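You operate a simulated robot arm through the tools that you are given. There is no shell and no other tool. Be economical: measure what you need, move in short steps, check, and stop when the job is done.

You are at the controls of a simulated robot arm. One attempt, no reset.

TASK
Sand the rough patch off the small board, then wax that patch.
Fine: sanding block first, then the dauber from the open wax tin; put both back. Set down upright: sanding block, wax dauber. A coat counts when it lies all over at full strength: go over it till it gets no stronger. What is to be rubbed or washed off counts as gone when no trace of it is left.

The check looks at the end state, three seconds after you hand in, the way a careful person would. Anything else that was tipped, shoved, dropped, spilled or broken makes it a failure.

THE ROBOT
A 7-joint arm with a two-finger parallel gripper on a trunk, on a base that drives. Base frame: it is fixed to the floor where the robot stands at the start and does not move with it; the origin is under the middle of the robot, x ahead of it, y to its left, z up; the surface under the hand at the start is at about z = 750. Readings come in mm, degrees, newtons and seconds.
With the tool pointing down near the work surface it reaches from about 280 to 720 mm from the robot's upright axis, wherever it stands. Its first joint turns from -166.0 to 166.0 degrees. Payload 1.57 kg.
Tool frame: the origin (TCP) lies between the finger pads and is the grasp point; the fingertips stand 30 mm ahead of it; z points along the fingers, y is the line along which they close. The gripper opens to 80 mm. The fingers are 17 mm wide and 12 mm thick; the gripper's body (40 by 82 mm) begins 80 mm behind the TCP.
Orientation is that of the tool frame in the base frame, as a unit quaternion [w, x, y, z]. With the fingers straight down and closing along the base's y, the tool's x points along the base's -x, its y along +y and its z along -z.

THE INTERFACE
- The arm moves only by the tool step_arm. Its argument "targets" is a list of rows, each a list of 6 numbers: the shift along the tool's x, y, z in units of 50 mm (1.0 is 50 mm), then the turn, a rotation vector about the tool's x, y, z in units of 4 degrees (1.0 is 4 degrees). In form: [[tx, ty, tz, rx, ry, rz], ...]. A call has 1 to 8 rows; each row shifts and turns the commanded pose from where the row before left it, along the tool's axes as they then stand. "jaw" is the opening, from 0 (shut) to 1 (fully open), set as the call begins (left out, the last holds). A call with a number of a shift or a turn outside -1 to 1 is refused whole. Rows are played at 5 a second. More than 50 mm and 8.6 degrees between two rows, or a gripper value outside its range, and nothing of the call is played. Where a pose cannot be reached the arm comes as near as it can. A force on the tool above 40 N (or 10 N above the force at the start of the call, whichever is more), or a blocked arm, ends the call early, and 0.2 s more pass. Each finger travels about 72 mm/s and halts on what it meets, pressing with about 32 N; the grip force reading is that of the motor and also rises with nothing between the fingers. The clock runs only during rows and for 0.2 s after the last one: add rows that do not move to give the fingers time. The reply holds the time, the measured pose of the TCP, the force on the tool along the base axes, the opening and the grip force, in the units named above and with some noise, with the torque about the TCP (base axes, N m) and any sound that the robot's microphone picked up.
- Cameras (640 x 400 px; columns grow to the right, rows downward): "scene" is now at [-18.6, 79.5, 1487.2]; the picture's right is [-0.70, -0.71, 0.00], its down [-0.47, 0.46, -0.75] and it looks along [0.53, -0.53, -0.66] (base axes); focal length 275 px, centre (320, 200). "wrist" rides on the gripper at [72, -7, -122] in the tool frame; the picture's right is [0.09, 1.00, 0.00], its down [-0.84, 0.08, -0.54] and it looks along [-0.54, 0.05, 0.84] (tool axes); focal length 238 px, centre (320, 200). There is no depth. A picture from a camera that has moved, and an enlarged one, comes with that camera's place and axes in the base frame and with its lens.
- capture(camera): a new picture of that camera. It takes no simulated time.
- raise_lower(by): slides the trunk up (or, below 0, down) by that many mm; the arm and the scene camera ride with it, the base frame stays. It gives what a move gives, with no picture.
- steer(legs): drives the robot by 1 to 6 legs, each [ahead, left, turn to the left] in mm, mm and degrees, along the robot's own axes; the way and the turn of a leg run together, so that a leg with both is an arc; at most 1500 mm and 180 degrees a leg. The arm and the cameras ride along, it lands a little off, and it stops where it bumps. It gives what a move gives.
- turn_head(pan, tilt): turns the head with the scene camera to pan (to the left, within 86 degrees either way) and tilt (down, from -29 to 69), counted from straight ahead of the robot. It gives what a move gives.
- zoom(camera, box): a new picture of the part [left, top, right, bottom] of that camera's present view, enlarged. It takes no simulated time.
- sign_off(): hands the job in; it is judged then, once.

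Go step by step. Nothing tells you exact positions but the pictures and the camera data: compare them with the known pose of the tool, close in by small moves and look again before you grip or let go. The budget is 120 turns and 98 pictures, counting those below and the enlarged ones. Unless the task says otherwise, let go and move clear before handing in, and close with one line.

The tools are called after "Emit:" by a JSON object that holds its "op" and its "data". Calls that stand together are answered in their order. step_arm: Moves the arm, as the interface text tells. Its arguments: {"type":"object","properties":{"targets":{"type":"array"},"jaw":{"type":"number"}},"required":["targets"]} The other tools are called the same way: raise_lower (by) slides the trunk up or down; steer (legs) drives the base; turn_head (pan, tilt) turns the head that bears the scene camera; capture (camera) takes a picture; zoom (camera, box) takes an enlarged picture of a part of a camera's view; sign_off () hands the job in.

At the start:

```text
time_s: 0.0
eef_pos: [402.6, -142.3, 1096.8]
orientation: [0.0, 0.0, 1.0, 0.0]
contact_force: [0.5, 0.4, -0.1]
torque: [0.03, 0.04, 0.01]
opening: 80.3
grip_force: 0.0
trunk travel left (down, up): [-300.0, 180.0]
robot x, y, heading: [2.7, -1.9, -0.1]
head pan, tilt: [-44.8, 41.2]
```

scene: 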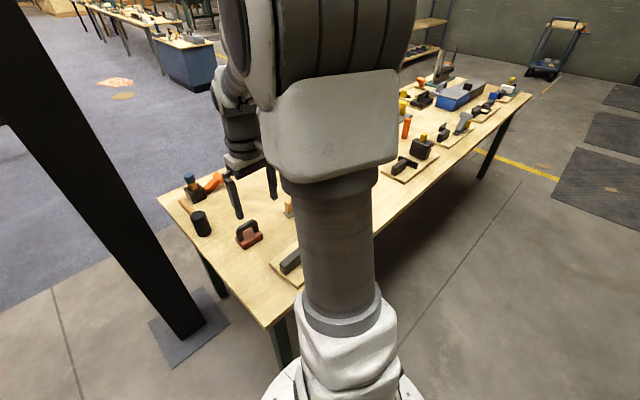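
wrist: 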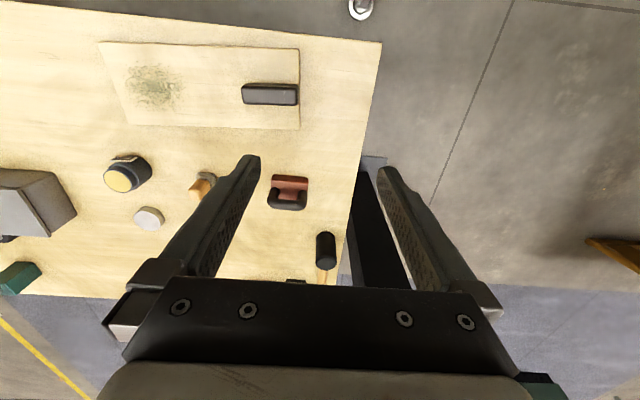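

The wrist view shows a board with a rough greenish patch, and several tools around it. I'll enlarge both views to tell which tool is which.

Emit:
{"op": "zoom", "data": {"camera": "wrist", "box": [80, 30, 380, 217]}}

Emit:
{"op": "zoom", "data": {"camera": "scene", "box": [150, 150, 320, 300]}}

Emit:
{"op": "zoom", "data": {"camera": "scene", "box": [370, 60, 530, 190]}}

Emit:
{"op": "zoom", "data": {"camera": "wrist", "box": [0, 120, 240, 300]}}

```text
2.13 times, centred on (230, 124) of wrist
camera zoom: at [330.1, -146.2, 1217.4], right [-0.09, 1.0, 0.0], down [0.84, 0.08, 0.54], along [0.54, 0.05, -0.84], focal length 508 px, centre (512, 363)
```

zoom: 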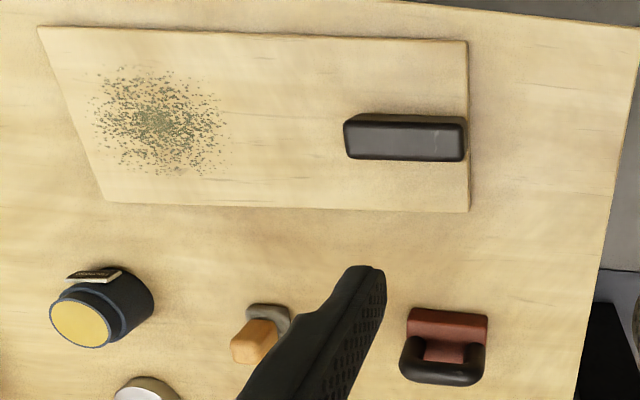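

```text
2.67 times, centred on (235, 225) of scene
camera zoom: at [-18.6, 79.5, 1487.2], right [-0.7, -0.71, 0.0], down [-0.47, 0.46, -0.75], along [0.53, -0.53, -0.66], focal length 732 px, centre (547, 133)
```

zoom: 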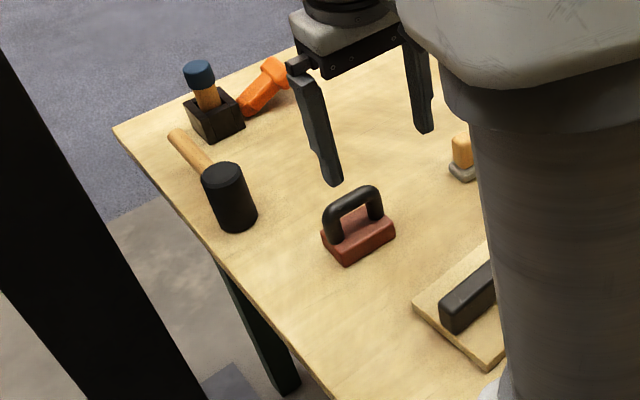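

```text
3.08 times, centred on (450, 125) of scene
camera zoom: at [-18.6, 79.5, 1487.2], right [-0.7, -0.71, 0.0], down [-0.47, 0.46, -0.75], along [0.53, -0.53, -0.66], focal length 845 px, centre (-80, 431)
```

zoom: 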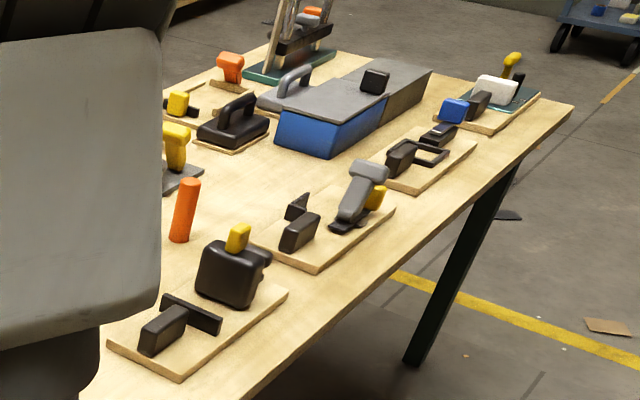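

```text
2.22 times, centred on (120, 210) of wrist
camera zoom: at [330.1, -146.2, 1217.4], right [-0.09, 1.0, 0.0], down [0.84, 0.08, 0.54], along [0.54, 0.05, -0.84], focal length 530 px, centre (764, 178)
```

zoom: 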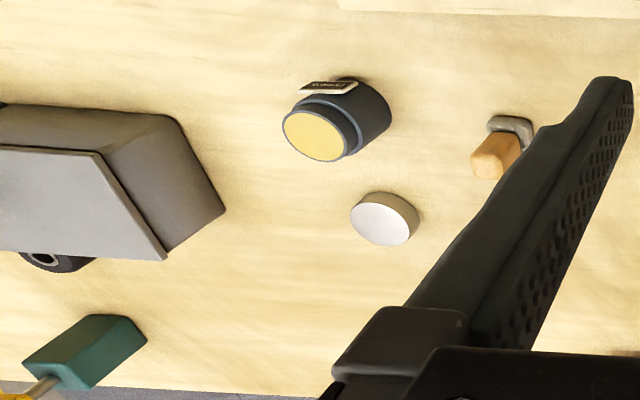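

I take the red block with the black bail to be the sanding block, and the grey-footed wooden knob to be a candidate for the dauber. The yellow-topped navy can may be the open wax tin. Everything lies to the right, so I'll drive along the table and look again.

Emit:
{"op": "steer", "data": {"legs": [[0, -230, 0]]}}

Emit:
{"op": "turn_head", "data": {"pan": -10, "tilt": 50}}

Emit:
{"op": "capture", "data": {"camera": "scene"}}

Emit:
{"op": "capture", "data": {"camera": "wrist"}}

```text
time_s: 2.3
eef_pos: [402.4, -370.1, 1095.4]
orientation: [0.0, 0.0, 1.0, 0.0]
contact_force: [-0.3, 0.0, -0.3]
torque: [-0.01, -0.01, -0.04]
opening: 80.0
grip_force: 0.0
trunk travel left (down, up): [-300.0, 180.0]
robot x, y, heading: [-1.5, -228.9, -0.2]
head pan, tilt: [-44.8, 41.2]
```

```text
time_s: 3.3
eef_pos: [400.8, -368.7, 1095.9]
orientation: [0.0, 0.0, 1.0, -0.001]
contact_force: [-0.4, -0.5, -0.4]
torque: [0.0, 0.04, 0.01]
opening: 79.9
grip_force: 0.1
trunk travel left (down, up): [-300.0, 180.0]
robot x, y, heading: [-1.9, -228.2, -0.2]
head pan, tilt: [-10.0, 50.0]
```

```text
91 pictures are left
camera scene: at [-2.6, -103.2, 1474.7], right [-0.17, -0.98, 0.0], down [-0.75, 0.13, -0.64], along [0.63, -0.11, -0.77], focal length 275 px, centre (320, 200)
```

scene: 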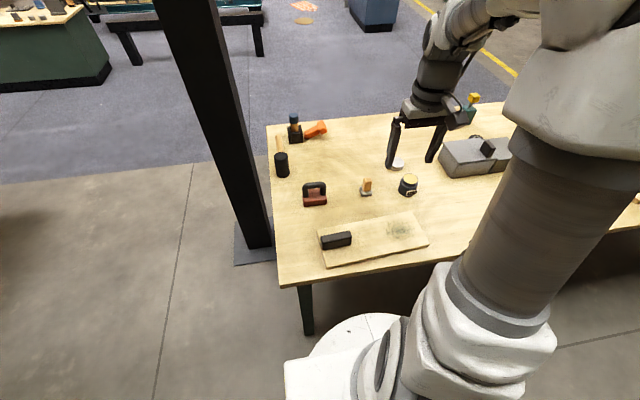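

```text
90 pictures are left
camera wrist: at [330.1, -374.7, 1217.4], right [-0.09, 1.0, 0.0], down [0.84, 0.08, 0.54], along [0.54, 0.05, -0.84], focal length 238 px, centre (320, 200)
```

wrist: 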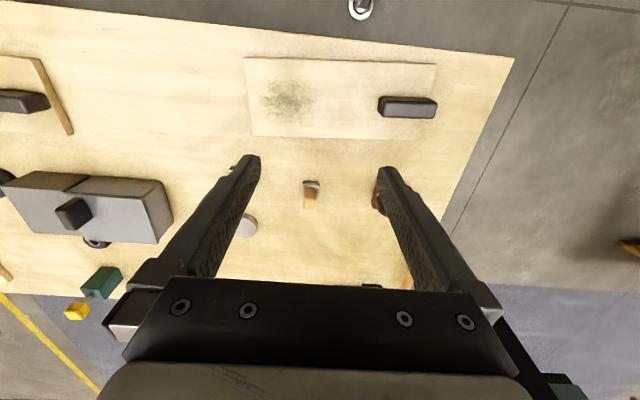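

Emit:
{"op": "zoom", "data": {"camera": "scene", "box": [260, 100, 450, 280]}}

Emit:
{"op": "zoom", "data": {"camera": "scene", "box": [350, 150, 430, 205]}}

Emit:
{"op": "zoom", "data": {"camera": "scene", "box": [290, 170, 350, 215]}}

```text
2.22 times, centred on (355, 190) of scene
camera zoom: at [-2.6, -103.2, 1474.7], right [-0.17, -0.98, 0.0], down [-0.75, 0.13, -0.64], along [0.63, -0.11, -0.77], focal length 610 px, centre (242, 222)
```

zoom: 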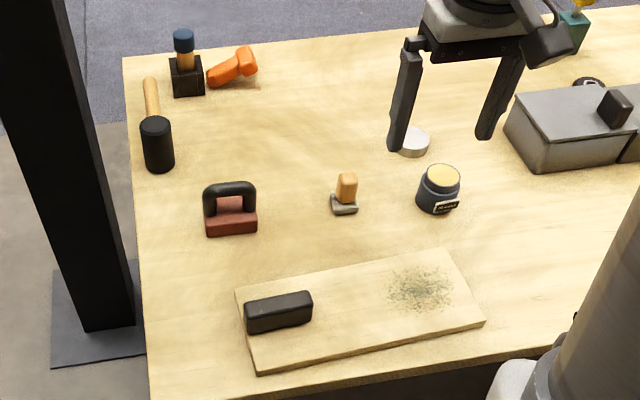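

```text
7.27 times, centred on (390, 178) of scene
camera zoom: at [-2.6, -103.2, 1474.7], right [-0.17, -0.98, 0.0], down [-0.75, 0.13, -0.64], along [0.63, -0.11, -0.77], focal length 1998 px, centre (-189, 364)
```

zoom: 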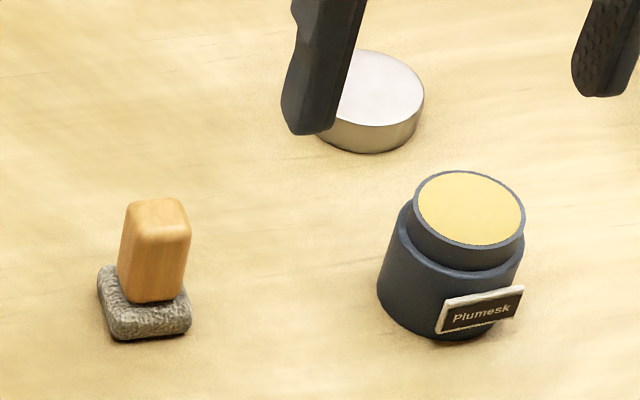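

```text
8.89 times, centred on (320, 192) of scene
camera zoom: at [-2.6, -103.2, 1474.7], right [-0.17, -0.98, 0.0], down [-0.75, 0.13, -0.64], along [0.63, -0.11, -0.77], focal length 2442 px, centre (320, 267)
```

zoom: 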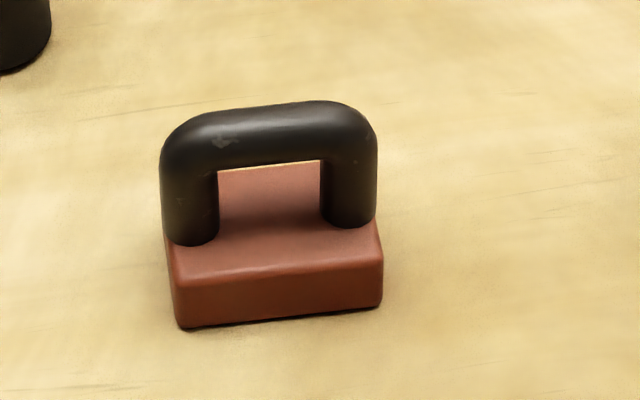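

The dauber (wooden knob, felt foot), the open tin (yellow surface, "Plumesk" label) and the red sanding block are all clear now. I'll move above the block and turn the hand so that it closes across the handle.

Emit:
{"op": "step_arm", "data": {"targets": [[-0.63, 0.61, 0.33, 0, 0, 0], [-0.63, 0.61, 0.33, 0, 0, 0], [-0.63, 0.61, 0.33, 0, 0, 0], [-0.63, 0.61, 0.33, 0, 0, 0], [-0.63, 0.61, 0.33, 0, 0, 0], [-0.63, 0.61, 0.33, 0, 0, 0], [0, 0, 0, 0, 0, 1], [0, 0, 0, 0, 0, 1]], "jaw": 1}}

Emit:
{"op": "step_arm", "data": {"targets": [[0, 0, 0, 0, 0, 1], [0, 0, 0, 0, 0, 1], [0, 0, 0, 0, 0, 1], [0, 0, 0, 0, 0, 1], [0, 0, 0, 0, 0, 1], [0, 0, 0, 0, 0, 1], [0, 0, 0, 0, 0, 1], [0, 0, 0, 0, 0, 1]]}}

Emit:
{"op": "step_arm", "data": {"targets": [[0, 0, 0, 0, 0, 1], [0, 0, 0, 0, 0, 1], [0, 0, 0, 0, 0, 1], [0, 0, 0, 0, 0, 1], [0, 0, 0, 0, 0, 1], [0, 0, 0, 0, 0, 1], [0, 0, 0, 0, 0, 1], [0, 0, 0, 0, 0, 1]]}}

Emit:
{"op": "step_arm", "data": {"targets": [[0, 0, 0, 0, 0, 1], [0, 0, 0, 0, 0, 1], [0, 0, 0, 0, 0, 1], [0, 0, 0, 0, 0, 1], [0, 0, 0, 0, 0, 0.5], [0, 0, 0, 0, 0, 0]]}}

Emit:
{"op": "capture", "data": {"camera": "wrist"}}

Emit:
{"op": "capture", "data": {"camera": "scene"}}

```text
time_s: 5.1
eef_pos: [592.0, -186.8, 996.8]
orientation: [0.0, 0.069, 0.998, 0.0]
contact_force: [0.6, -0.3, -0.8]
torque: [0.0, 0.01, 0.0]
opening: 80.1
grip_force: 0.1
trunk travel left (down, up): [-300.0, 180.0]
robot x, y, heading: [-1.6, -225.7, 0.1]
head pan, tilt: [-10.0, 50.0]
```

```text
time_s: 6.9
eef_pos: [591.3, -185.2, 996.4]
orientation: [0.0, 0.343, 0.939, 0.0]
contact_force: [0.3, -0.3, -0.2]
torque: [-0.01, 0.01, -0.03]
opening: 79.9
grip_force: 0.1
trunk travel left (down, up): [-300.0, 180.0]
robot x, y, heading: [2.9, -225.0, 0.1]
head pan, tilt: [-10.0, 50.0]
```

```text
time_s: 8.7
eef_pos: [591.2, -186.1, 997.0]
orientation: [0.0, 0.588, 0.809, 0.0]
contact_force: [0.1, 0.4, 0.8]
torque: [0.01, 0.01, -0.01]
opening: 79.9
grip_force: 0.0
trunk travel left (down, up): [-300.0, 180.0]
robot x, y, heading: [0.7, -227.0, -0.3]
head pan, tilt: [-10.0, 50.0]
```

```text
time_s: 10.1
eef_pos: [590.7, -186.6, 996.6]
orientation: [0.0, 0.707, 0.707, 0.0]
contact_force: [-0.5, 0.0, 0.1]
torque: [0.01, -0.04, -0.01]
opening: 80.1
grip_force: 0.2
trunk travel left (down, up): [-300.0, 180.0]
robot x, y, heading: [1.6, -229.3, 0.0]
head pan, tilt: [-10.0, 50.0]
```

```text
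86 pictures are left
camera wrist: at [584.6, -113.2, 1118.1], right [1.0, 0.09, 0.0], down [0.08, -0.84, 0.54], along [0.05, -0.54, -0.84], focal length 238 px, centre (320, 200)
```

wrist: 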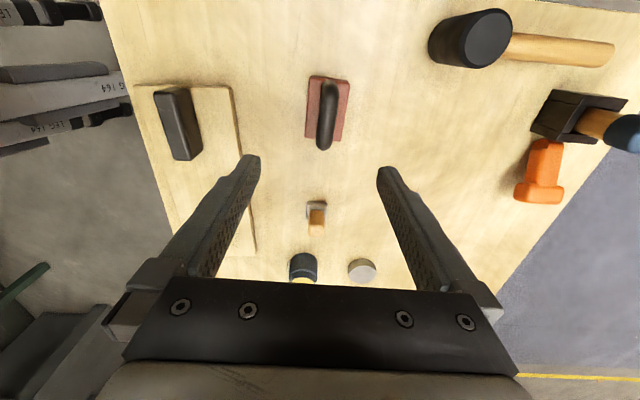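

```text
85 pictures are left
camera scene: at [-2.6, -103.1, 1474.7], right [-0.17, -0.98, 0.0], down [-0.75, 0.13, -0.64], along [0.63, -0.11, -0.77], focal length 275 px, centre (320, 200)
```

scene: 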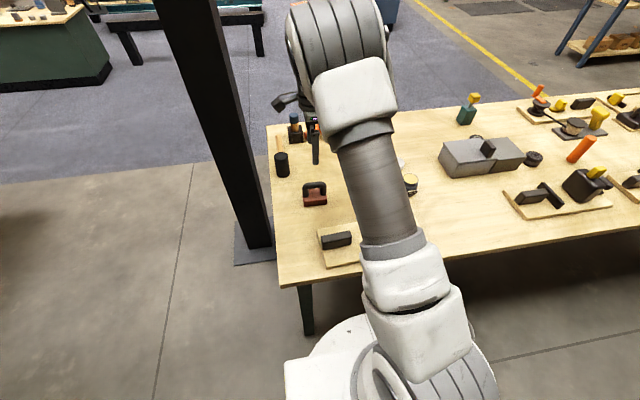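

Emit:
{"op": "zoom", "data": {"camera": "wrist", "box": [270, 60, 390, 160]}}

Emit:
{"op": "zoom", "data": {"camera": "wrist", "box": [260, 180, 400, 290]}}

```text
4.00 times, centred on (330, 110) of wrist
camera zoom: at [584.6, -113.2, 1118.1], right [1.0, 0.09, 0.0], down [0.08, -0.84, 0.54], along [0.05, -0.54, -0.84], focal length 953 px, centre (280, 560)
```

zoom: 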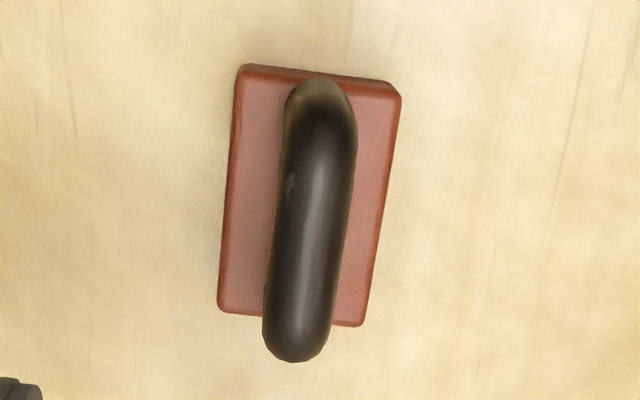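

```text
3.64 times, centred on (330, 235) of wrist
camera zoom: at [584.6, -113.2, 1118.1], right [1.0, 0.09, 0.0], down [0.08, -0.84, 0.54], along [0.05, -0.54, -0.84], focal length 867 px, centre (284, 73)
```

zoom: 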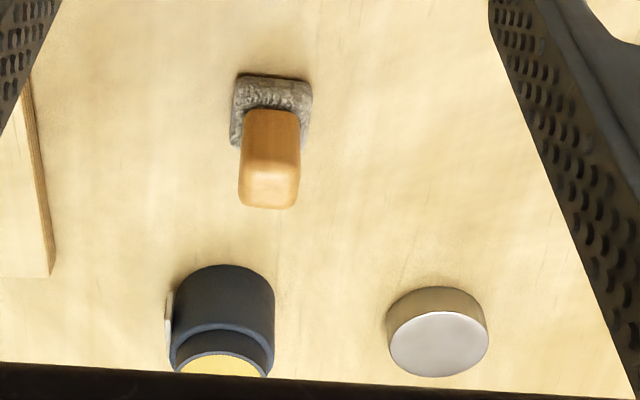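

The sanding block sits at about (600, -184) with its handle along y and the bar at z≈826. I'll centre over it and descend with the jaws open, then check.

Emit:
{"op": "step_arm", "data": {"targets": [[0.04, 0.19, 0.5, 0, 0, 0], [0, 0, 0.8, 0, 0, 0], [0, 0, 0.8, 0, 0, 0], [0, 0, 0.7, 0, 0, 0], [0, 0, 0, 0, 0, 0]], "jaw": 1}}

Emit:
{"op": "capture", "data": {"camera": "wrist"}}

Emit:
{"op": "zoom", "data": {"camera": "scene", "box": [270, 130, 370, 220]}}

```text
time_s: 11.3
eef_pos: [600.4, -184.5, 857.1]
orientation: [0.0, 0.707, 0.707, 0.0]
contact_force: [0.5, -0.6, 0.2]
torque: [0.0, 0.01, -0.03]
opening: 80.1
grip_force: 0.0
trunk travel left (down, up): [-300.0, 180.0]
robot x, y, heading: [2.1, -228.1, -0.1]
head pan, tilt: [-10.0, 50.0]
```

```text
82 pictures are left
camera wrist: at [593.8, -111.5, 978.5], right [1.0, 0.09, 0.0], down [0.08, -0.84, 0.54], along [0.05, -0.54, -0.84], focal length 238 px, centre (320, 200)
```

wrist: 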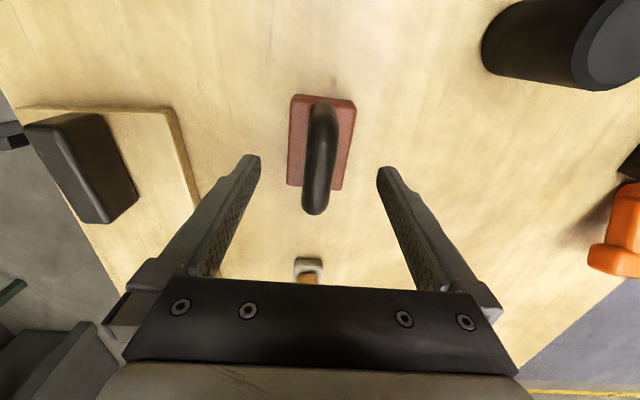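

```text
4.44 times, centred on (320, 175) of scene
camera zoom: at [-2.4, -103.1, 1474.7], right [-0.17, -0.98, 0.0], down [-0.75, 0.13, -0.64], along [0.63, -0.11, -0.77], focal length 1221 px, centre (320, 311)
```

zoom: 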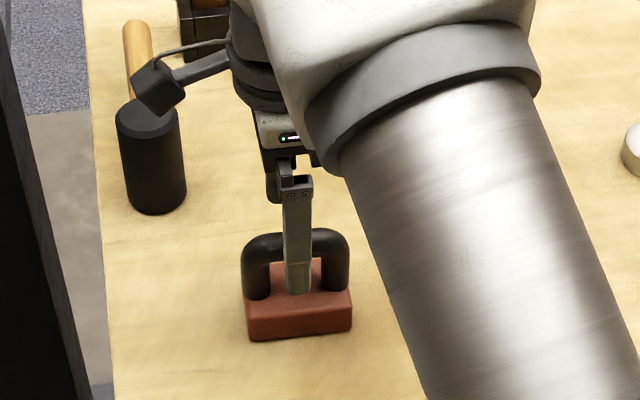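

Emit:
{"op": "step_arm", "data": {"targets": [[0, -0.02, 0.3, 0, 0, 0], [0, 0, 0.32, 0, 0, 0], [0, 0, 0, 0, 0, 0]]}}

Emit:
{"op": "step_arm", "data": {"targets": [[0, 0, 0, 0, 0, 0], [0, 0, 0, 0, 0, 0], [0, 0, 0, 0, 0, 0], [0, 0, 0, 0, 0, 0], [0, 0, 0, 0, 0, 0]], "jaw": 0}}

Emit:
{"op": "zoom", "data": {"camera": "scene", "box": [270, 130, 370, 220]}}

```text
time_s: 12.1
eef_pos: [600.0, -184.7, 825.3]
orientation: [0.0, 0.707, 0.707, 0.001]
contact_force: [-0.4, -0.6, 0.5]
torque: [-0.02, 0.0, -0.01]
opening: 80.1
grip_force: 0.0
trunk travel left (down, up): [-300.0, 180.0]
robot x, y, heading: [1.3, -227.4, -0.1]
head pan, tilt: [-10.0, 50.0]
```

```text
time_s: 13.3
eef_pos: [598.4, -183.2, 826.9]
orientation: [0.0, 0.708, 0.707, 0.001]
contact_force: [0.4, -0.2, -0.7]
torque: [-0.04, -0.06, -0.01]
opening: 21.1
grip_force: 32.1
trunk travel left (down, up): [-300.0, 180.0]
robot x, y, heading: [-1.0, -231.7, 0.0]
head pan, tilt: [-10.0, 50.0]
```

```text
4.44 times, centred on (320, 175) of scene
camera zoom: at [-2.5, -103.1, 1474.7], right [-0.17, -0.98, 0.0], down [-0.75, 0.13, -0.64], along [0.63, -0.11, -0.77], focal length 1221 px, centre (320, 311)
```

zoom: 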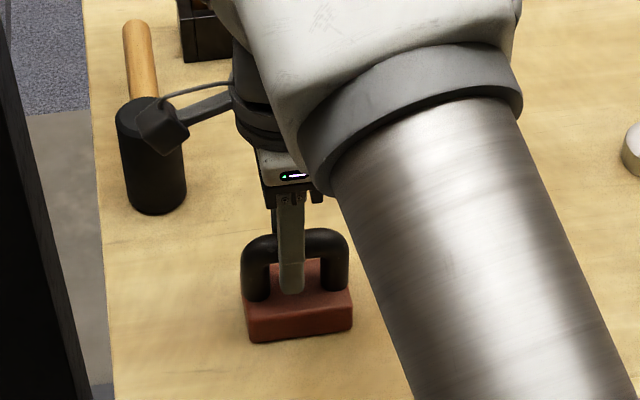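

The handle is gripped at 21 mm. I'll lift it straight up and look at the patch with a clear view.

Emit:
{"op": "step_arm", "data": {"targets": [[0, 0, -0.3, 0, 0, 0], [0, 0, -0.6, 0, 0, 0], [0, 0, -0.8, 0, 0, 0], [0, 0, -0.3, 0, 0, 0], [0, 0, 0, 0, 0, 0]]}}

Emit:
{"op": "step_arm", "data": {"targets": [[0, -0.8, 0, 0, 0, 0], [0, -0.8, 0, 0, 0, 0], [0, -0.8, 0, 0, 0, 0], [0, -0.8, 0, 0, 0, 0], [0, -0.6, 0, 0, 0, 0], [0, 0, 0, 0, 0, 0]]}}

Emit:
{"op": "capture", "data": {"camera": "wrist"}}

Emit:
{"op": "capture", "data": {"camera": "scene"}}

```text
time_s: 14.5
eef_pos: [599.7, -183.9, 925.9]
orientation: [0.0, 0.708, 0.707, 0.0]
contact_force: [-0.6, -0.2, -1.0]
torque: [0.0, 0.02, -0.03]
opening: 20.9
grip_force: 31.6
trunk travel left (down, up): [-300.0, 180.0]
robot x, y, heading: [1.1, -228.9, -0.2]
head pan, tilt: [-10.0, 50.0]
```

```text
time_s: 15.9
eef_pos: [408.9, -184.5, 926.3]
orientation: [0.0, 0.707, 0.707, -0.001]
contact_force: [-0.2, -1.1, -0.1]
torque: [0.06, 0.01, 0.0]
opening: 20.8
grip_force: 31.8
trunk travel left (down, up): [-300.0, 180.0]
robot x, y, heading: [0.7, -227.6, -0.0]
head pan, tilt: [-10.0, 50.0]
```

```text
79 pictures are left
camera wrist: at [401.5, -111.8, 1047.6], right [1.0, 0.09, 0.0], down [0.08, -0.84, 0.54], along [0.05, -0.54, -0.84], focal length 238 px, centre (320, 200)
```

wrist: 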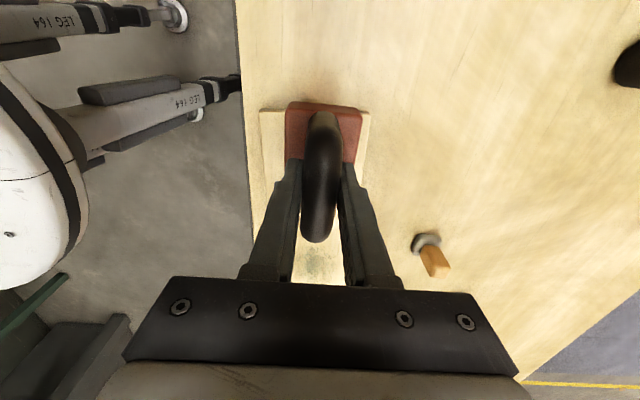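

```text
78 pictures are left
camera scene: at [-2.6, -103.1, 1474.7], right [-0.17, -0.98, 0.0], down [-0.75, 0.13, -0.64], along [0.63, -0.11, -0.77], focal length 275 px, centre (320, 200)
```

scene: 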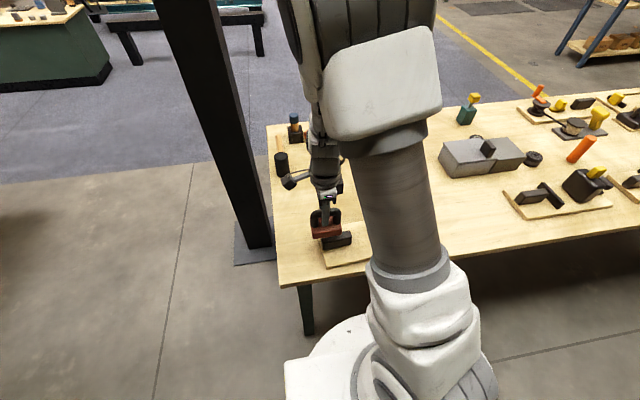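

The block is in hand and the patch is at about x 375–460, y −480…−378 on the board. I'll move over its middle and come down to just above the board.

Emit:
{"op": "step_arm", "data": {"targets": [[-0.81, 0.02, 0, 0, 0, 0], [-0.81, 0.02, 0, 0, 0, 0], [-0.81, 0.02, 0, 0, 0, 0], [-0.81, 0.02, 0, 0, 0, 0], [-0.81, 0, 0, 0, 0, 0], [-0.81, 0, 0.2, 0, 0, 0], [0, 0, 0.6, 0, 0, 0], [0, 0, 0.5, 0, 0, 0]]}}

Emit:
{"op": "capture", "data": {"camera": "wrist"}}

Emit:
{"op": "capture", "data": {"camera": "scene"}}

```text
time_s: 17.7
eef_pos: [413.5, -428.8, 861.0]
orientation: [-0.001, 0.707, 0.707, 0.0]
contact_force: [-0.1, 0.9, -1.2]
torque: [0.02, 0.0, 0.03]
opening: 21.1
grip_force: 31.8
trunk travel left (down, up): [-300.0, 180.0]
robot x, y, heading: [0.7, -229.2, -0.0]
head pan, tilt: [-10.0, 50.0]
```

```text
77 pictures are left
camera wrist: at [407.2, -354.5, 981.8], right [1.0, 0.09, 0.0], down [0.08, -0.84, 0.54], along [0.05, -0.54, -0.84], focal length 238 px, centre (320, 200)
```

wrist: 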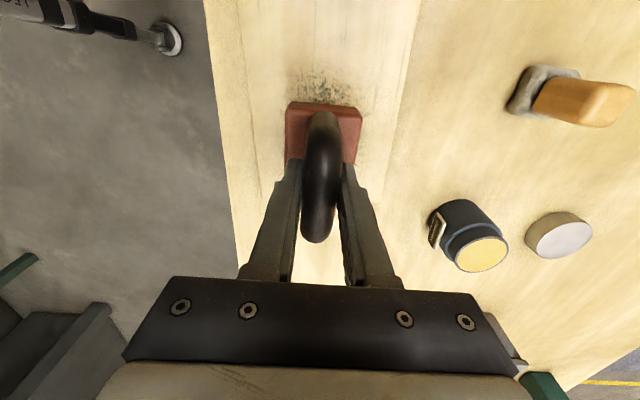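

```text
76 pictures are left
camera scene: at [-2.5, -103.1, 1474.8], right [-0.17, -0.98, 0.0], down [-0.75, 0.13, -0.64], along [0.63, -0.11, -0.77], focal length 275 px, centre (320, 200)
```

scene: 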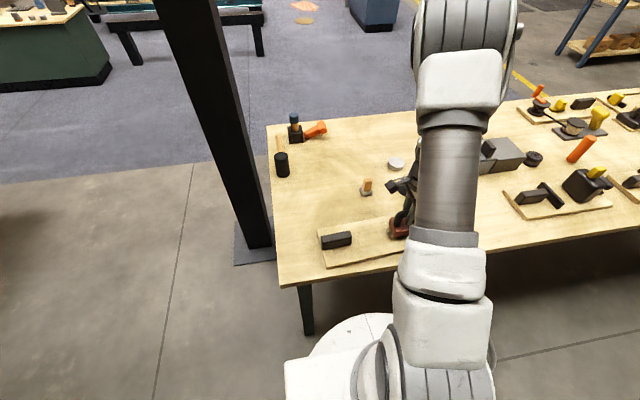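

The block hovers just over the patch. I'll lower it gently until contact.

Emit:
{"op": "step_arm", "data": {"targets": [[0, 0, 0.12, 0, 0, 0], [0, 0, 0.1, 0, 0, 0], [0, 0, 0.06, 0, 0, 0], [0, 0, 0.06, 0, 0, 0]]}}

```text
time_s: 18.7
eef_pos: [413.8, -427.3, 844.3]
orientation: [0.001, 0.707, 0.707, 0.0]
contact_force: [-0.4, -0.7, -0.1]
torque: [-0.03, 0.05, -0.03]
opening: 21.2
grip_force: 31.8
trunk travel left (down, up): [-300.0, 180.0]
robot x, y, heading: [-1.3, -230.9, -0.2]
head pan, tilt: [-10.0, 50.0]
```

Emit:
{"op": "step_arm", "data": {"targets": [[0, 0, 0.04, 0, 0, 0], [0, 0, 0.04, 0, 0, 0], [0, 0, 0, 0, 0, 0]]}}

Emit:
{"op": "step_arm", "data": {"targets": [[0, 0, 0.04, 0, 0, 0], [0, 0, 0, 0, 0, 0]]}}

```text
time_s: 19.5
eef_pos: [414.6, -427.2, 842.2]
orientation: [0.001, 0.707, 0.707, 0.001]
contact_force: [-0.1, 2.5, 33.0]
torque: [0.04, 0.0, -0.01]
opening: 21.1
grip_force: 32.1
trunk travel left (down, up): [-300.0, 180.0]
robot x, y, heading: [-2.5, -228.8, 0.1]
head pan, tilt: [-10.0, 50.0]
```

```text
time_s: 20.1
eef_pos: [413.0, -428.0, 839.8]
orientation: [0.002, 0.707, 0.707, 0.002]
contact_force: [4.4, -0.6, 32.2]
torque: [-0.05, -0.05, -0.03]
opening: 21.2
grip_force: 32.0
trunk travel left (down, up): [-300.0, 180.0]
robot x, y, heading: [-0.2, -231.3, -0.0]
head pan, tilt: [-10.0, 50.0]
```

Contact is at about z 842, and the arm is stiff. I'll ease off a little so that the pressure is light before stroking.

Emit:
{"op": "step_arm", "data": {"targets": [[0, 0, -0.035, 0, 0, 0], [0, 0, 0, 0, 0, 0]]}}

```text
time_s: 20.7
eef_pos: [413.8, -427.0, 839.9]
orientation: [0.001, 0.708, 0.707, 0.0]
contact_force: [7.7, -4.2, 12.5]
torque: [-0.4, -0.16, 0.17]
opening: 21.3
grip_force: 32.5
trunk travel left (down, up): [-300.0, 180.0]
robot x, y, heading: [-0.6, -229.1, 0.3]
head pan, tilt: [-10.0, 50.0]
```

Emit:
{"op": "step_arm", "data": {"targets": [[0.64, 0, 0, 0, 0, 0], [-0.7, 0, 0, 0, 0, 0], [-0.7, 0, 0, 0, 0, 0], [0, 0.32, 0, 0, 0, 0], [0.7, 0, 0, 0, 0, 0], [0.7, 0, 0, 0, 0, 0], [0, 0.3, 0, 0, 0, 0], [-0.7, 0, 0, 0, 0, 0]]}}

Emit:
{"op": "capture", "data": {"camera": "wrist"}}

```text
time_s: 22.5
eef_pos: [444.1, -429.7, 838.5]
orientation: [0.0, 0.707, 0.707, -0.001]
contact_force: [0.1, -0.7, -2.2]
torque: [-0.04, 0.03, 0.01]
opening: 21.4
grip_force: 32.3
trunk travel left (down, up): [-300.0, 180.0]
robot x, y, heading: [-0.6, -229.4, 0.2]
head pan, tilt: [-10.0, 50.0]
```

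```text
75 pictures are left
camera wrist: at [437.3, -356.7, 960.8], right [1.0, 0.09, 0.0], down [0.08, -0.84, 0.54], along [0.05, -0.54, -0.84], focal length 238 px, centre (320, 200)
```

wrist: 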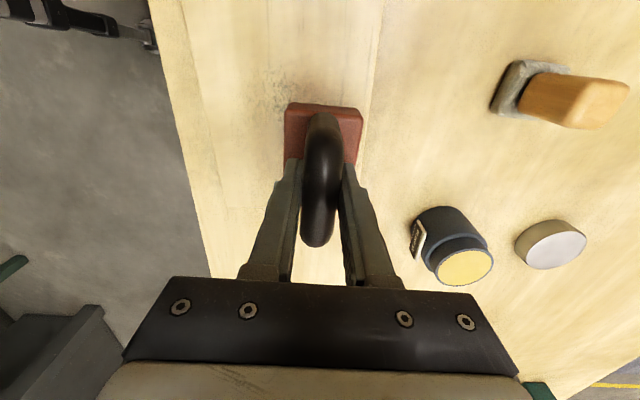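

The speckles are thinning, so sanding works, but the contact has gone light. I'll press a little more.

Emit:
{"op": "step_arm", "data": {"targets": [[0, 0, 0.03, 0, 0, 0], [0, 0, 0, 0, 0, 0]]}}

```text
time_s: 23.1
eef_pos: [444.8, -430.2, 839.3]
orientation: [-0.001, 0.707, 0.707, 0.001]
contact_force: [-1.7, 2.9, 10.0]
torque: [0.14, 0.11, 0.01]
opening: 21.3
grip_force: 32.1
trunk travel left (down, up): [-300.0, 180.0]
robot x, y, heading: [-3.2, -225.4, -0.0]
head pan, tilt: [-10.0, 50.0]
```

Emit:
{"op": "step_arm", "data": {"targets": [[-0.7, 0, 0, 0, 0, 0], [0.7, 0, 0.005, 0, 0, 0], [0.7, 0, 0.005, 0, 0, 0], [0, -0.4, 0, 0, 0, 0], [-0.7, 0, 0.005, 0, 0, 0], [-0.7, 0, 0.005, 0, 0, 0], [0, -0.4, 0, 0, 0, 0], [0.7, 0, 0, 0, 0, 0]]}}

Emit:
{"op": "step_arm", "data": {"targets": [[0.7, 0, 0, 0, 0, 0], [0, -0.4, 0, 0, 0, 0], [-0.7, 0, 0.005, 0, 0, 0], [-0.7, 0, 0, 0, 0, 0], [0.7, 0, 0.005, 0, 0, 0], [0.7, 0, 0, 0, 0, 0], [0, 0.4, 0, 0, 0, 0], [-0.7, 0, 0, 0, 0, 0]]}}

Emit:
{"op": "capture", "data": {"camera": "wrist"}}

```text
time_s: 24.9
eef_pos: [405.3, -431.6, 836.3]
orientation: [0.0, 0.707, 0.707, 0.0]
contact_force: [-1.0, 0.0, -0.7]
torque: [0.01, 0.01, 0.01]
opening: 21.0
grip_force: 31.6
trunk travel left (down, up): [-300.0, 180.0]
robot x, y, heading: [-0.8, -227.6, 0.1]
head pan, tilt: [-10.0, 50.0]
```

```text
time_s: 26.7
eef_pos: [403.7, -430.7, 837.9]
orientation: [0.001, 0.707, 0.707, 0.0]
contact_force: [0.2, -0.2, -0.8]
torque: [-0.02, -0.01, 0.0]
opening: 20.9
grip_force: 31.7
trunk travel left (down, up): [-300.0, 180.0]
robot x, y, heading: [1.3, -230.9, -0.1]
head pan, tilt: [-10.0, 50.0]
```

```text
74 pictures are left
camera wrist: at [397.7, -358.0, 959.0], right [1.0, 0.09, 0.0], down [0.08, -0.84, 0.54], along [0.05, -0.54, -0.84], focal length 238 px, centre (320, 200)
```

wrist: 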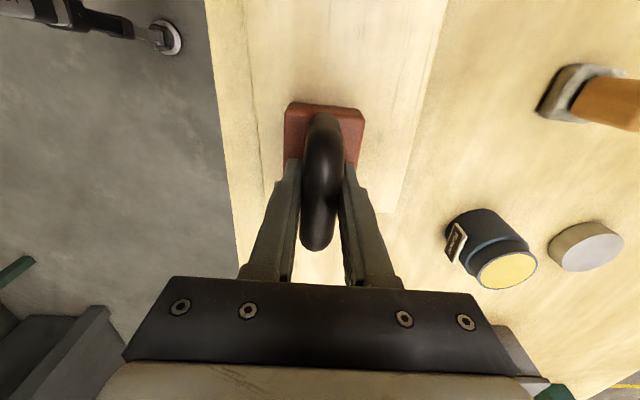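

The visible part looks clean. I'll lift and shift aside to inspect the whole patch.

Emit:
{"op": "step_arm", "data": {"targets": [[0, 0, -0.6, 0, 0, 0], [0, 0, -0.9, 0, 0, 0], [0.3, 0.7, -0.4, 0, 0, 0], [0.3, 0.8, 0, 0, 0, 0], [0, 0.8, 0, 0, 0, 0], [0, 0, 0, 0, 0, 0]]}}

Emit:
{"op": "capture", "data": {"camera": "wrist"}}

Emit:
{"op": "capture", "data": {"camera": "scene"}}

```text
time_s: 28.1
eef_pos: [521.6, -399.7, 932.5]
orientation: [-0.001, 0.707, 0.707, 0.0]
contact_force: [0.6, -0.2, -1.5]
torque: [0.01, 0.03, 0.02]
opening: 21.0
grip_force: 32.6
trunk travel left (down, up): [-300.0, 180.0]
robot x, y, heading: [0.9, -227.9, -0.1]
head pan, tilt: [-10.0, 50.0]
```

```text
73 pictures are left
camera wrist: at [513.8, -326.9, 1054.1], right [1.0, 0.09, 0.0], down [0.08, -0.84, 0.54], along [0.05, -0.54, -0.84], focal length 238 px, centre (320, 200)
```

wrist: 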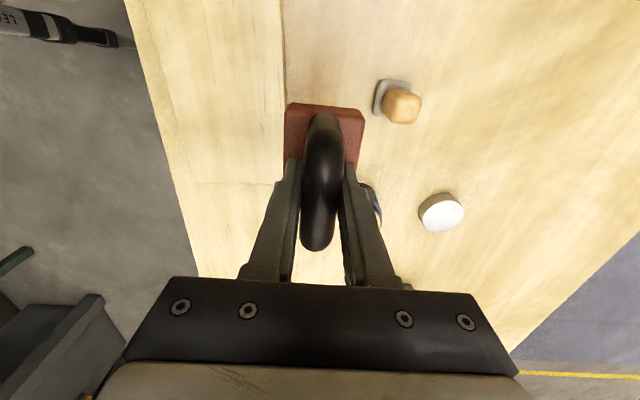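

```text
72 pictures are left
camera scene: at [-2.3, -103.1, 1474.7], right [-0.17, -0.98, 0.0], down [-0.75, 0.13, -0.64], along [0.63, -0.11, -0.77], focal length 275 px, centre (320, 200)
```

scene: 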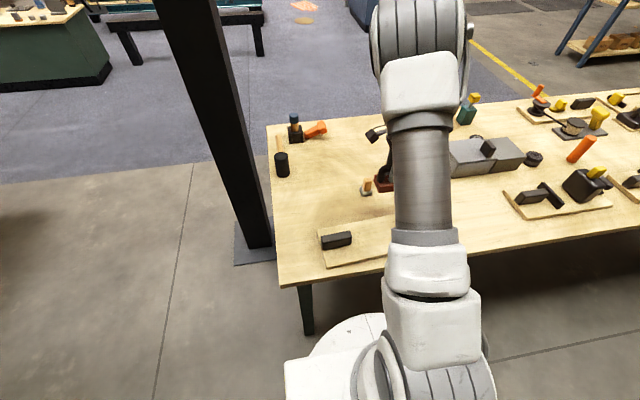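

Emit:
{"op": "zoom", "data": {"camera": "wrist", "box": [150, 30, 310, 230]}}

```text
2.00 times, centred on (230, 130) of wrist
camera zoom: at [513.8, -326.9, 1054.1], right [1.0, 0.09, 0.0], down [0.08, -0.84, 0.54], along [0.05, -0.54, -0.84], focal length 477 px, centre (500, 340)
```

zoom: 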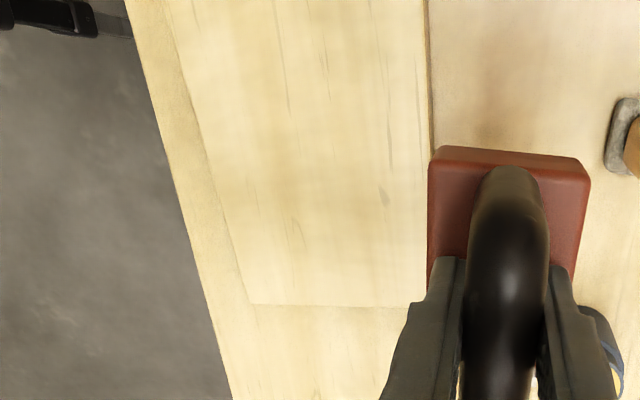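

Emit:
{"op": "zoom", "data": {"camera": "wrist", "box": [220, 60, 296, 190]}}

Emit:
{"op": "zoom", "data": {"camera": "wrist", "box": [180, 90, 300, 165]}}

```text
3.08 times, centred on (258, 125) of wrist
camera zoom: at [513.8, -326.9, 1054.1], right [1.0, 0.09, 0.0], down [0.08, -0.84, 0.54], along [0.05, -0.54, -0.84], focal length 733 px, centre (511, 431)
```

zoom: 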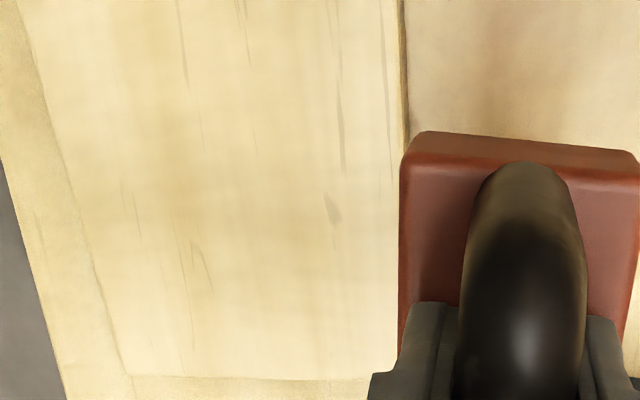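

```text
5.33 times, centred on (240, 128) of wrist
camera zoom: at [513.8, -326.9, 1054.1], right [1.0, 0.09, 0.0], down [0.08, -0.84, 0.54], along [0.05, -0.54, -0.84], focal length 1271 px, centre (747, 587)
```

zoom: 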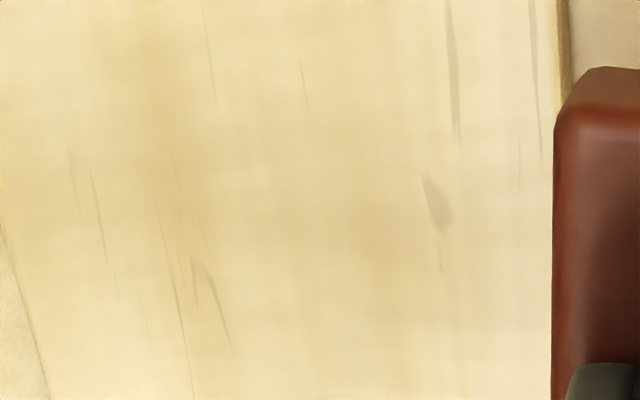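

Only wood grain shows now. To be sure no faint trace is left, I'll make one more full pass.

Emit:
{"op": "step_arm", "data": {"targets": [[0.1, -0.7, 0, 0, 0, 0], [0, -0.8, 0.3, 0, 0, 0], [0, 0, 0.9, 0, 0, 0], [0, 0, 0.6, 0, 0, 0], [0, 0, 0.06, 0, 0, 0], [0, 0, 0, 0, 0, 0]]}}

```text
time_s: 29.5
eef_pos: [444.4, -395.1, 839.1]
orientation: [0.0, 0.707, 0.707, 0.001]
contact_force: [0.2, 0.1, -1.8]
torque: [0.01, 0.03, 0.03]
opening: 21.1
grip_force: 32.0
trunk travel left (down, up): [-300.0, 180.0]
robot x, y, heading: [-1.7, -233.4, 0.1]
head pan, tilt: [-10.0, 50.0]
```

Emit:
{"op": "step_arm", "data": {"targets": [[0, 0, 0.04, 0, 0, 0], [0, 0, 0, 0, 0, 0]]}}

```text
time_s: 30.1
eef_pos: [444.9, -394.8, 837.3]
orientation: [0.0, 0.707, 0.707, 0.0]
contact_force: [-0.1, 0.3, -1.6]
torque: [0.02, -0.01, 0.0]
opening: 20.9
grip_force: 31.5
trunk travel left (down, up): [-300.0, 180.0]
robot x, y, heading: [-2.1, -228.5, -0.0]
head pan, tilt: [-10.0, 50.0]
```

Emit:
{"op": "step_arm", "data": {"targets": [[0, 0, 0.03, 0, 0, 0], [0, 0, 0, 0, 0, 0]]}}

```text
time_s: 30.7
eef_pos: [445.9, -395.7, 836.5]
orientation: [-0.001, 0.707, 0.707, 0.0]
contact_force: [0.4, -0.1, -0.2]
torque: [-0.01, -0.02, -0.03]
opening: 21.1
grip_force: 31.6
trunk travel left (down, up): [-300.0, 180.0]
robot x, y, heading: [1.2, -228.0, 0.2]
head pan, tilt: [-10.0, 50.0]
```

Emit:
{"op": "step_arm", "data": {"targets": [[0, 0, 0.03, 0, 0, 0], [0, 0, 0, 0, 0, 0]]}}

```text
time_s: 31.3
eef_pos: [445.6, -395.0, 834.7]
orientation: [0.002, 0.707, 0.708, 0.001]
contact_force: [1.9, 1.0, 11.2]
torque: [0.44, 0.12, 0.01]
opening: 20.8
grip_force: 32.1
trunk travel left (down, up): [-300.0, 180.0]
robot x, y, heading: [1.0, -228.5, 0.1]
head pan, tilt: [-10.0, 50.0]
```

Emit:
{"op": "step_arm", "data": {"targets": [[-0.7, 0, 0, 0, 0, 0], [-0.8, 0, 0.008, 0, 0, 0], [0, -0.4, 0.005, 0, 0, 0], [0.7, 0, 0.008, 0, 0, 0], [0.8, 0, 0, 0, 0, 0], [0, -0.4, 0.005, 0, 0, 0], [-0.7, 0, 0.005, 0, 0, 0], [-0.8, 0, 0.005, 0, 0, 0]]}}

Emit:
{"op": "step_arm", "data": {"targets": [[0, -0.4, 0.005, 0, 0, 0], [0.7, 0, 0.005, 0, 0, 0], [0.8, 0, 0.005, 0, 0, 0], [-0.7, 0.2, 0.005, 0, 0, 0], [-0.8, 0.2, 0.005, 0, 0, 0], [0.7, 0.3, 0.005, 0, 0, 0], [0.8, 0.3, 0.005, 0, 0, 0], [0, 0, 0, 0, 0, 0]]}}

```text
time_s: 33.1
eef_pos: [402.7, -469.2, 831.5]
orientation: [-0.002, 0.707, 0.707, 0.0]
contact_force: [0.4, -0.5, -1.9]
torque: [-0.01, -0.02, 0.03]
opening: 21.0
grip_force: 32.2
trunk travel left (down, up): [-300.0, 180.0]
robot x, y, heading: [-3.2, -228.6, 0.1]
head pan, tilt: [-10.0, 50.0]
```

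```text
time_s: 34.9
eef_pos: [435.4, -395.2, 831.7]
orientation: [0.0, 0.707, 0.707, 0.001]
contact_force: [-0.1, -0.4, -1.2]
torque: [-0.04, 0.01, 0.0]
opening: 21.0
grip_force: 32.0
trunk travel left (down, up): [-300.0, 180.0]
robot x, y, heading: [-4.2, -226.6, 0.3]
head pan, tilt: [-10.0, 50.0]
```

Sanding is done. I'll lift and carry the block back to its original spot at (600, −184).

Emit:
{"op": "step_arm", "data": {"targets": [[0, 0, -0.6, 0, 0, 0], [0, 0, -0.9, 0, 0, 0], [0.703, 0.55, -0.3, 0, 0, 0], [0.703, 0.55, 0, 0, 0, 0], [0.703, 0.55, 0, 0, 0, 0], [0.703, 0.55, 0, 0, 0, 0], [0.703, 0.55, 0, 0, 0, 0], [0.703, 0.55, 0, 0, 0, 0]]}}

Emit:
{"op": "step_arm", "data": {"targets": [[0, 0, 0.7, 0, 0, 0], [0, 0, 0.7, 0, 0, 0], [0, 0, 0.4, 0, 0, 0], [0, 0, 0, 0, 0, 0]]}}

Emit:
{"op": "zoom", "data": {"camera": "scene", "box": [260, 130, 450, 280]}}

```text
time_s: 36.7
eef_pos: [599.8, -184.5, 921.2]
orientation: [-0.001, 0.707, 0.707, -0.001]
contact_force: [0.7, 0.2, -1.5]
torque: [0.01, 0.01, 0.02]
opening: 21.2
grip_force: 32.0
trunk travel left (down, up): [-300.0, 180.0]
robot x, y, heading: [4.6, -228.5, 0.1]
head pan, tilt: [-10.0, 50.0]
```

```text
time_s: 37.7
eef_pos: [599.3, -184.7, 830.1]
orientation: [0.0, 0.708, 0.707, 0.0]
contact_force: [1.0, 0.6, -1.9]
torque: [0.03, 0.0, 0.01]
opening: 21.0
grip_force: 32.0
trunk travel left (down, up): [-300.0, 180.0]
robot x, y, heading: [0.2, -230.5, 0.3]
head pan, tilt: [-10.0, 50.0]
```

```text
2.67 times, centred on (355, 205) of scene
camera zoom: at [-2.4, -103.1, 1474.7], right [-0.17, -0.98, 0.0], down [-0.75, 0.13, -0.64], along [0.63, -0.11, -0.77], focal length 732 px, centre (227, 187)
```

zoom: 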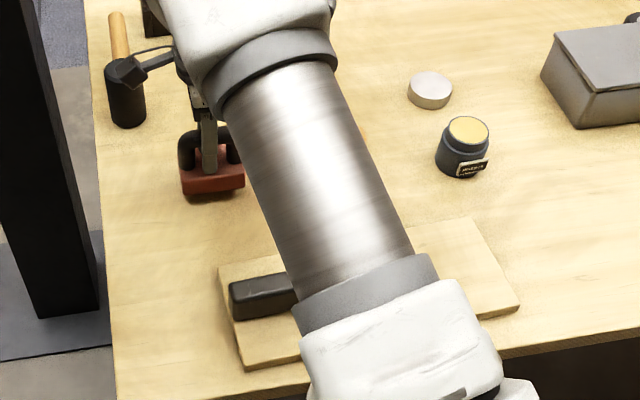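

Emit:
{"op": "step_arm", "data": {"targets": [[0, 0, 0.08, 0, 0, 0], [0, 0, 0.06, 0, 0, 0], [0, 0, 0.05, 0, 0, 0], [0, 0, 0.04, 0, 0, 0], [0, 0, 0, 0, 0, 0]]}}

```text
time_s: 38.9
eef_pos: [598.8, -185.2, 819.3]
orientation: [0.0, 0.707, 0.707, 0.0]
contact_force: [-0.5, -0.4, -2.0]
torque: [0.0, 0.03, 0.02]
opening: 20.9
grip_force: 32.1
trunk travel left (down, up): [-300.0, 180.0]
robot x, y, heading: [3.7, -229.7, -0.1]
head pan, tilt: [-10.0, 50.0]
```

Emit:
{"op": "step_arm", "data": {"targets": [[0, 0, 0.04, 0, 0, 0], [0, 0, 0, 0, 0, 0]]}}

Emit:
{"op": "step_arm", "data": {"targets": [[0, 0, 0.03, 0, 0, 0], [0, 0, 0, 0, 0, 0]]}}

```text
time_s: 39.5
eef_pos: [598.4, -185.5, 816.8]
orientation: [0.0, 0.707, 0.707, 0.0]
contact_force: [0.7, 0.4, -1.7]
torque: [0.02, -0.02, -0.01]
opening: 21.3
grip_force: 32.2
trunk travel left (down, up): [-300.0, 180.0]
robot x, y, heading: [-3.1, -227.4, 0.0]
head pan, tilt: [-10.0, 50.0]
```

```text
time_s: 40.1
eef_pos: [599.8, -184.2, 815.3]
orientation: [0.0, 0.707, 0.707, 0.0]
contact_force: [0.8, 0.1, -1.7]
torque: [0.02, -0.03, 0.0]
opening: 20.9
grip_force: 31.8
trunk travel left (down, up): [-300.0, 180.0]
robot x, y, heading: [0.7, -231.0, -0.2]
head pan, tilt: [-10.0, 50.0]
```

Emit:
{"op": "step_arm", "data": {"targets": [[0, 0, 0.03, 0, 0, 0], [0, 0, 0, 0, 0, 0]]}}

Emit:
{"op": "zoom", "data": {"camera": "scene", "box": [290, 160, 350, 215]}}

```text
time_s: 40.7
eef_pos: [599.5, -185.4, 813.8]
orientation: [0.0, 0.707, 0.707, -0.001]
contact_force: [0.2, -0.2, -1.3]
torque: [0.05, -0.03, 0.0]
opening: 21.0
grip_force: 31.8
trunk travel left (down, up): [-300.0, 180.0]
robot x, y, heading: [-4.2, -229.2, 0.1]
head pan, tilt: [-10.0, 50.0]
```

```text
7.27 times, centred on (320, 188) of scene
camera zoom: at [-2.5, -103.1, 1474.7], right [-0.17, -0.98, 0.0], down [-0.75, 0.13, -0.64], along [0.63, -0.11, -0.77], focal length 1998 px, centre (320, 291)
```

zoom: 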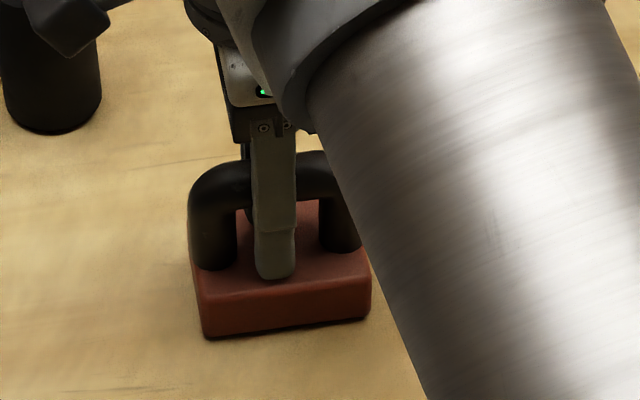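

Emit:
{"op": "step_arm", "data": {"targets": [[0, 0, 0.03, 0, 0, 0], [0, 0, 0, 0, 0, 0]]}}

```text
time_s: 41.3
eef_pos: [599.0, -185.3, 812.6]
orientation: [0.0, 0.707, 0.707, 0.0]
contact_force: [0.0, -0.1, -1.2]
torque: [0.01, 0.0, -0.01]
opening: 21.1
grip_force: 31.9
trunk travel left (down, up): [-300.0, 180.0]
robot x, y, heading: [3.9, -230.9, -0.2]
head pan, tilt: [-10.0, 50.0]
```

Emit:
{"op": "step_arm", "data": {"targets": [[0, 0, 0.03, 0, 0, 0], [0, 0, 0, 0, 0, 0]]}}

```text
time_s: 41.9
eef_pos: [601.1, -183.9, 812.4]
orientation: [0.0, 0.707, 0.707, 0.0]
contact_force: [-0.4, -0.2, 6.6]
torque: [0.31, 0.25, 0.03]
opening: 20.8
grip_force: 31.6
trunk travel left (down, up): [-300.0, 180.0]
robot x, y, heading: [-1.9, -231.0, -0.2]
head pan, tilt: [-10.0, 50.0]
```

It's resting on the table. I'll release and go straight up.

Emit:
{"op": "step_arm", "data": {"targets": [[0, 0, 0, 0, 0, 0], [0, 0, 0, 0, 0, 0], [0, 0, 0, 0, 0, 0], [0, 0, 0, 0, 0, 0]], "jaw": 1}}

Emit:
{"op": "step_arm", "data": {"targets": [[0, 0, -0.4, 0, 0, 0], [0, 0, -0.8, 0, 0, 0], [0, 0, -0.9, 0, 0, 0], [0, 0, -0.9, 0, 0, 0], [-0.8, 0, 0, 0, 0, 0], [-0.8, 0, 0, 0, 0, 0], [0, 0, 0, 0, 0, 0]]}}

Emit:
{"op": "capture", "data": {"camera": "wrist"}}

Emit:
{"op": "capture", "data": {"camera": "scene"}}

```text
time_s: 42.9
eef_pos: [599.1, -183.9, 811.9]
orientation: [0.001, 0.707, 0.707, 0.0]
contact_force: [0.0, 0.0, -0.2]
torque: [0.0, -0.01, -0.01]
opening: 80.2
grip_force: 0.0
trunk travel left (down, up): [-300.0, 180.0]
robot x, y, heading: [1.8, -230.5, -0.1]
head pan, tilt: [-10.0, 50.0]
```

```text
time_s: 44.5
eef_pos: [600.2, -265.3, 962.1]
orientation: [-0.001, 0.707, 0.707, 0.0]
contact_force: [0.2, 0.2, 0.8]
torque: [0.03, 0.0, -0.01]
opening: 79.8
grip_force: 0.1
trunk travel left (down, up): [-300.0, 180.0]
robot x, y, heading: [-1.9, -226.3, 0.2]
head pan, tilt: [-10.0, 50.0]
```

```text
66 pictures are left
camera wrist: at [592.9, -191.5, 1082.5], right [1.0, 0.09, 0.0], down [0.08, -0.84, 0.54], along [0.05, -0.54, -0.84], focal length 238 px, centre (320, 200)
```

wrist: 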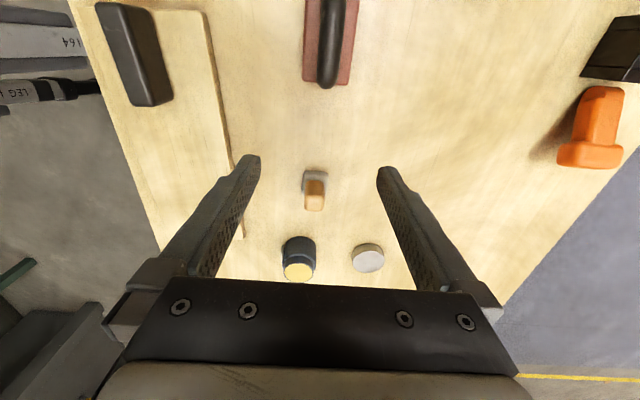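

```text
65 pictures are left
camera scene: at [-2.6, -103.2, 1474.7], right [-0.17, -0.98, 0.0], down [-0.75, 0.13, -0.64], along [0.63, -0.11, -0.77], focal length 275 px, centre (320, 200)
```

scene: 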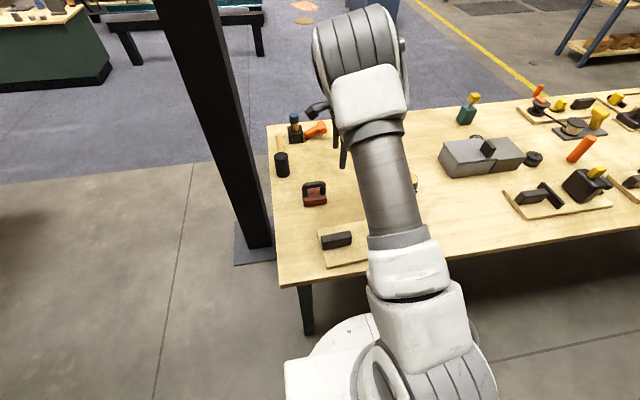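

Emit:
{"op": "zoom", "data": {"camera": "wrist", "box": [260, 150, 400, 290]}}

```text
2.86 times, centred on (330, 220) of wrist
camera zoom: at [592.9, -191.5, 1082.5], right [1.0, 0.09, 0.0], down [0.08, -0.84, 0.54], along [0.05, -0.54, -0.84], focal length 681 px, centre (291, 143)
```

zoom: 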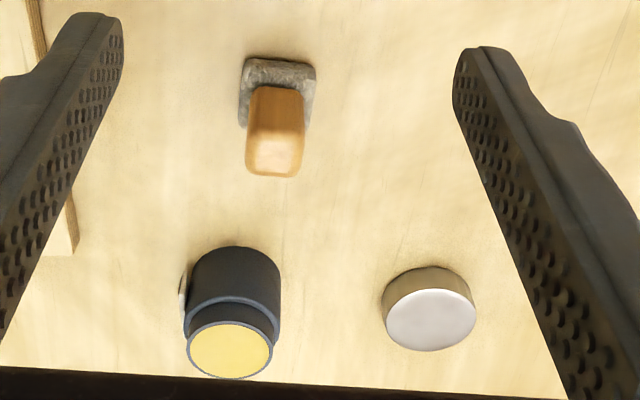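

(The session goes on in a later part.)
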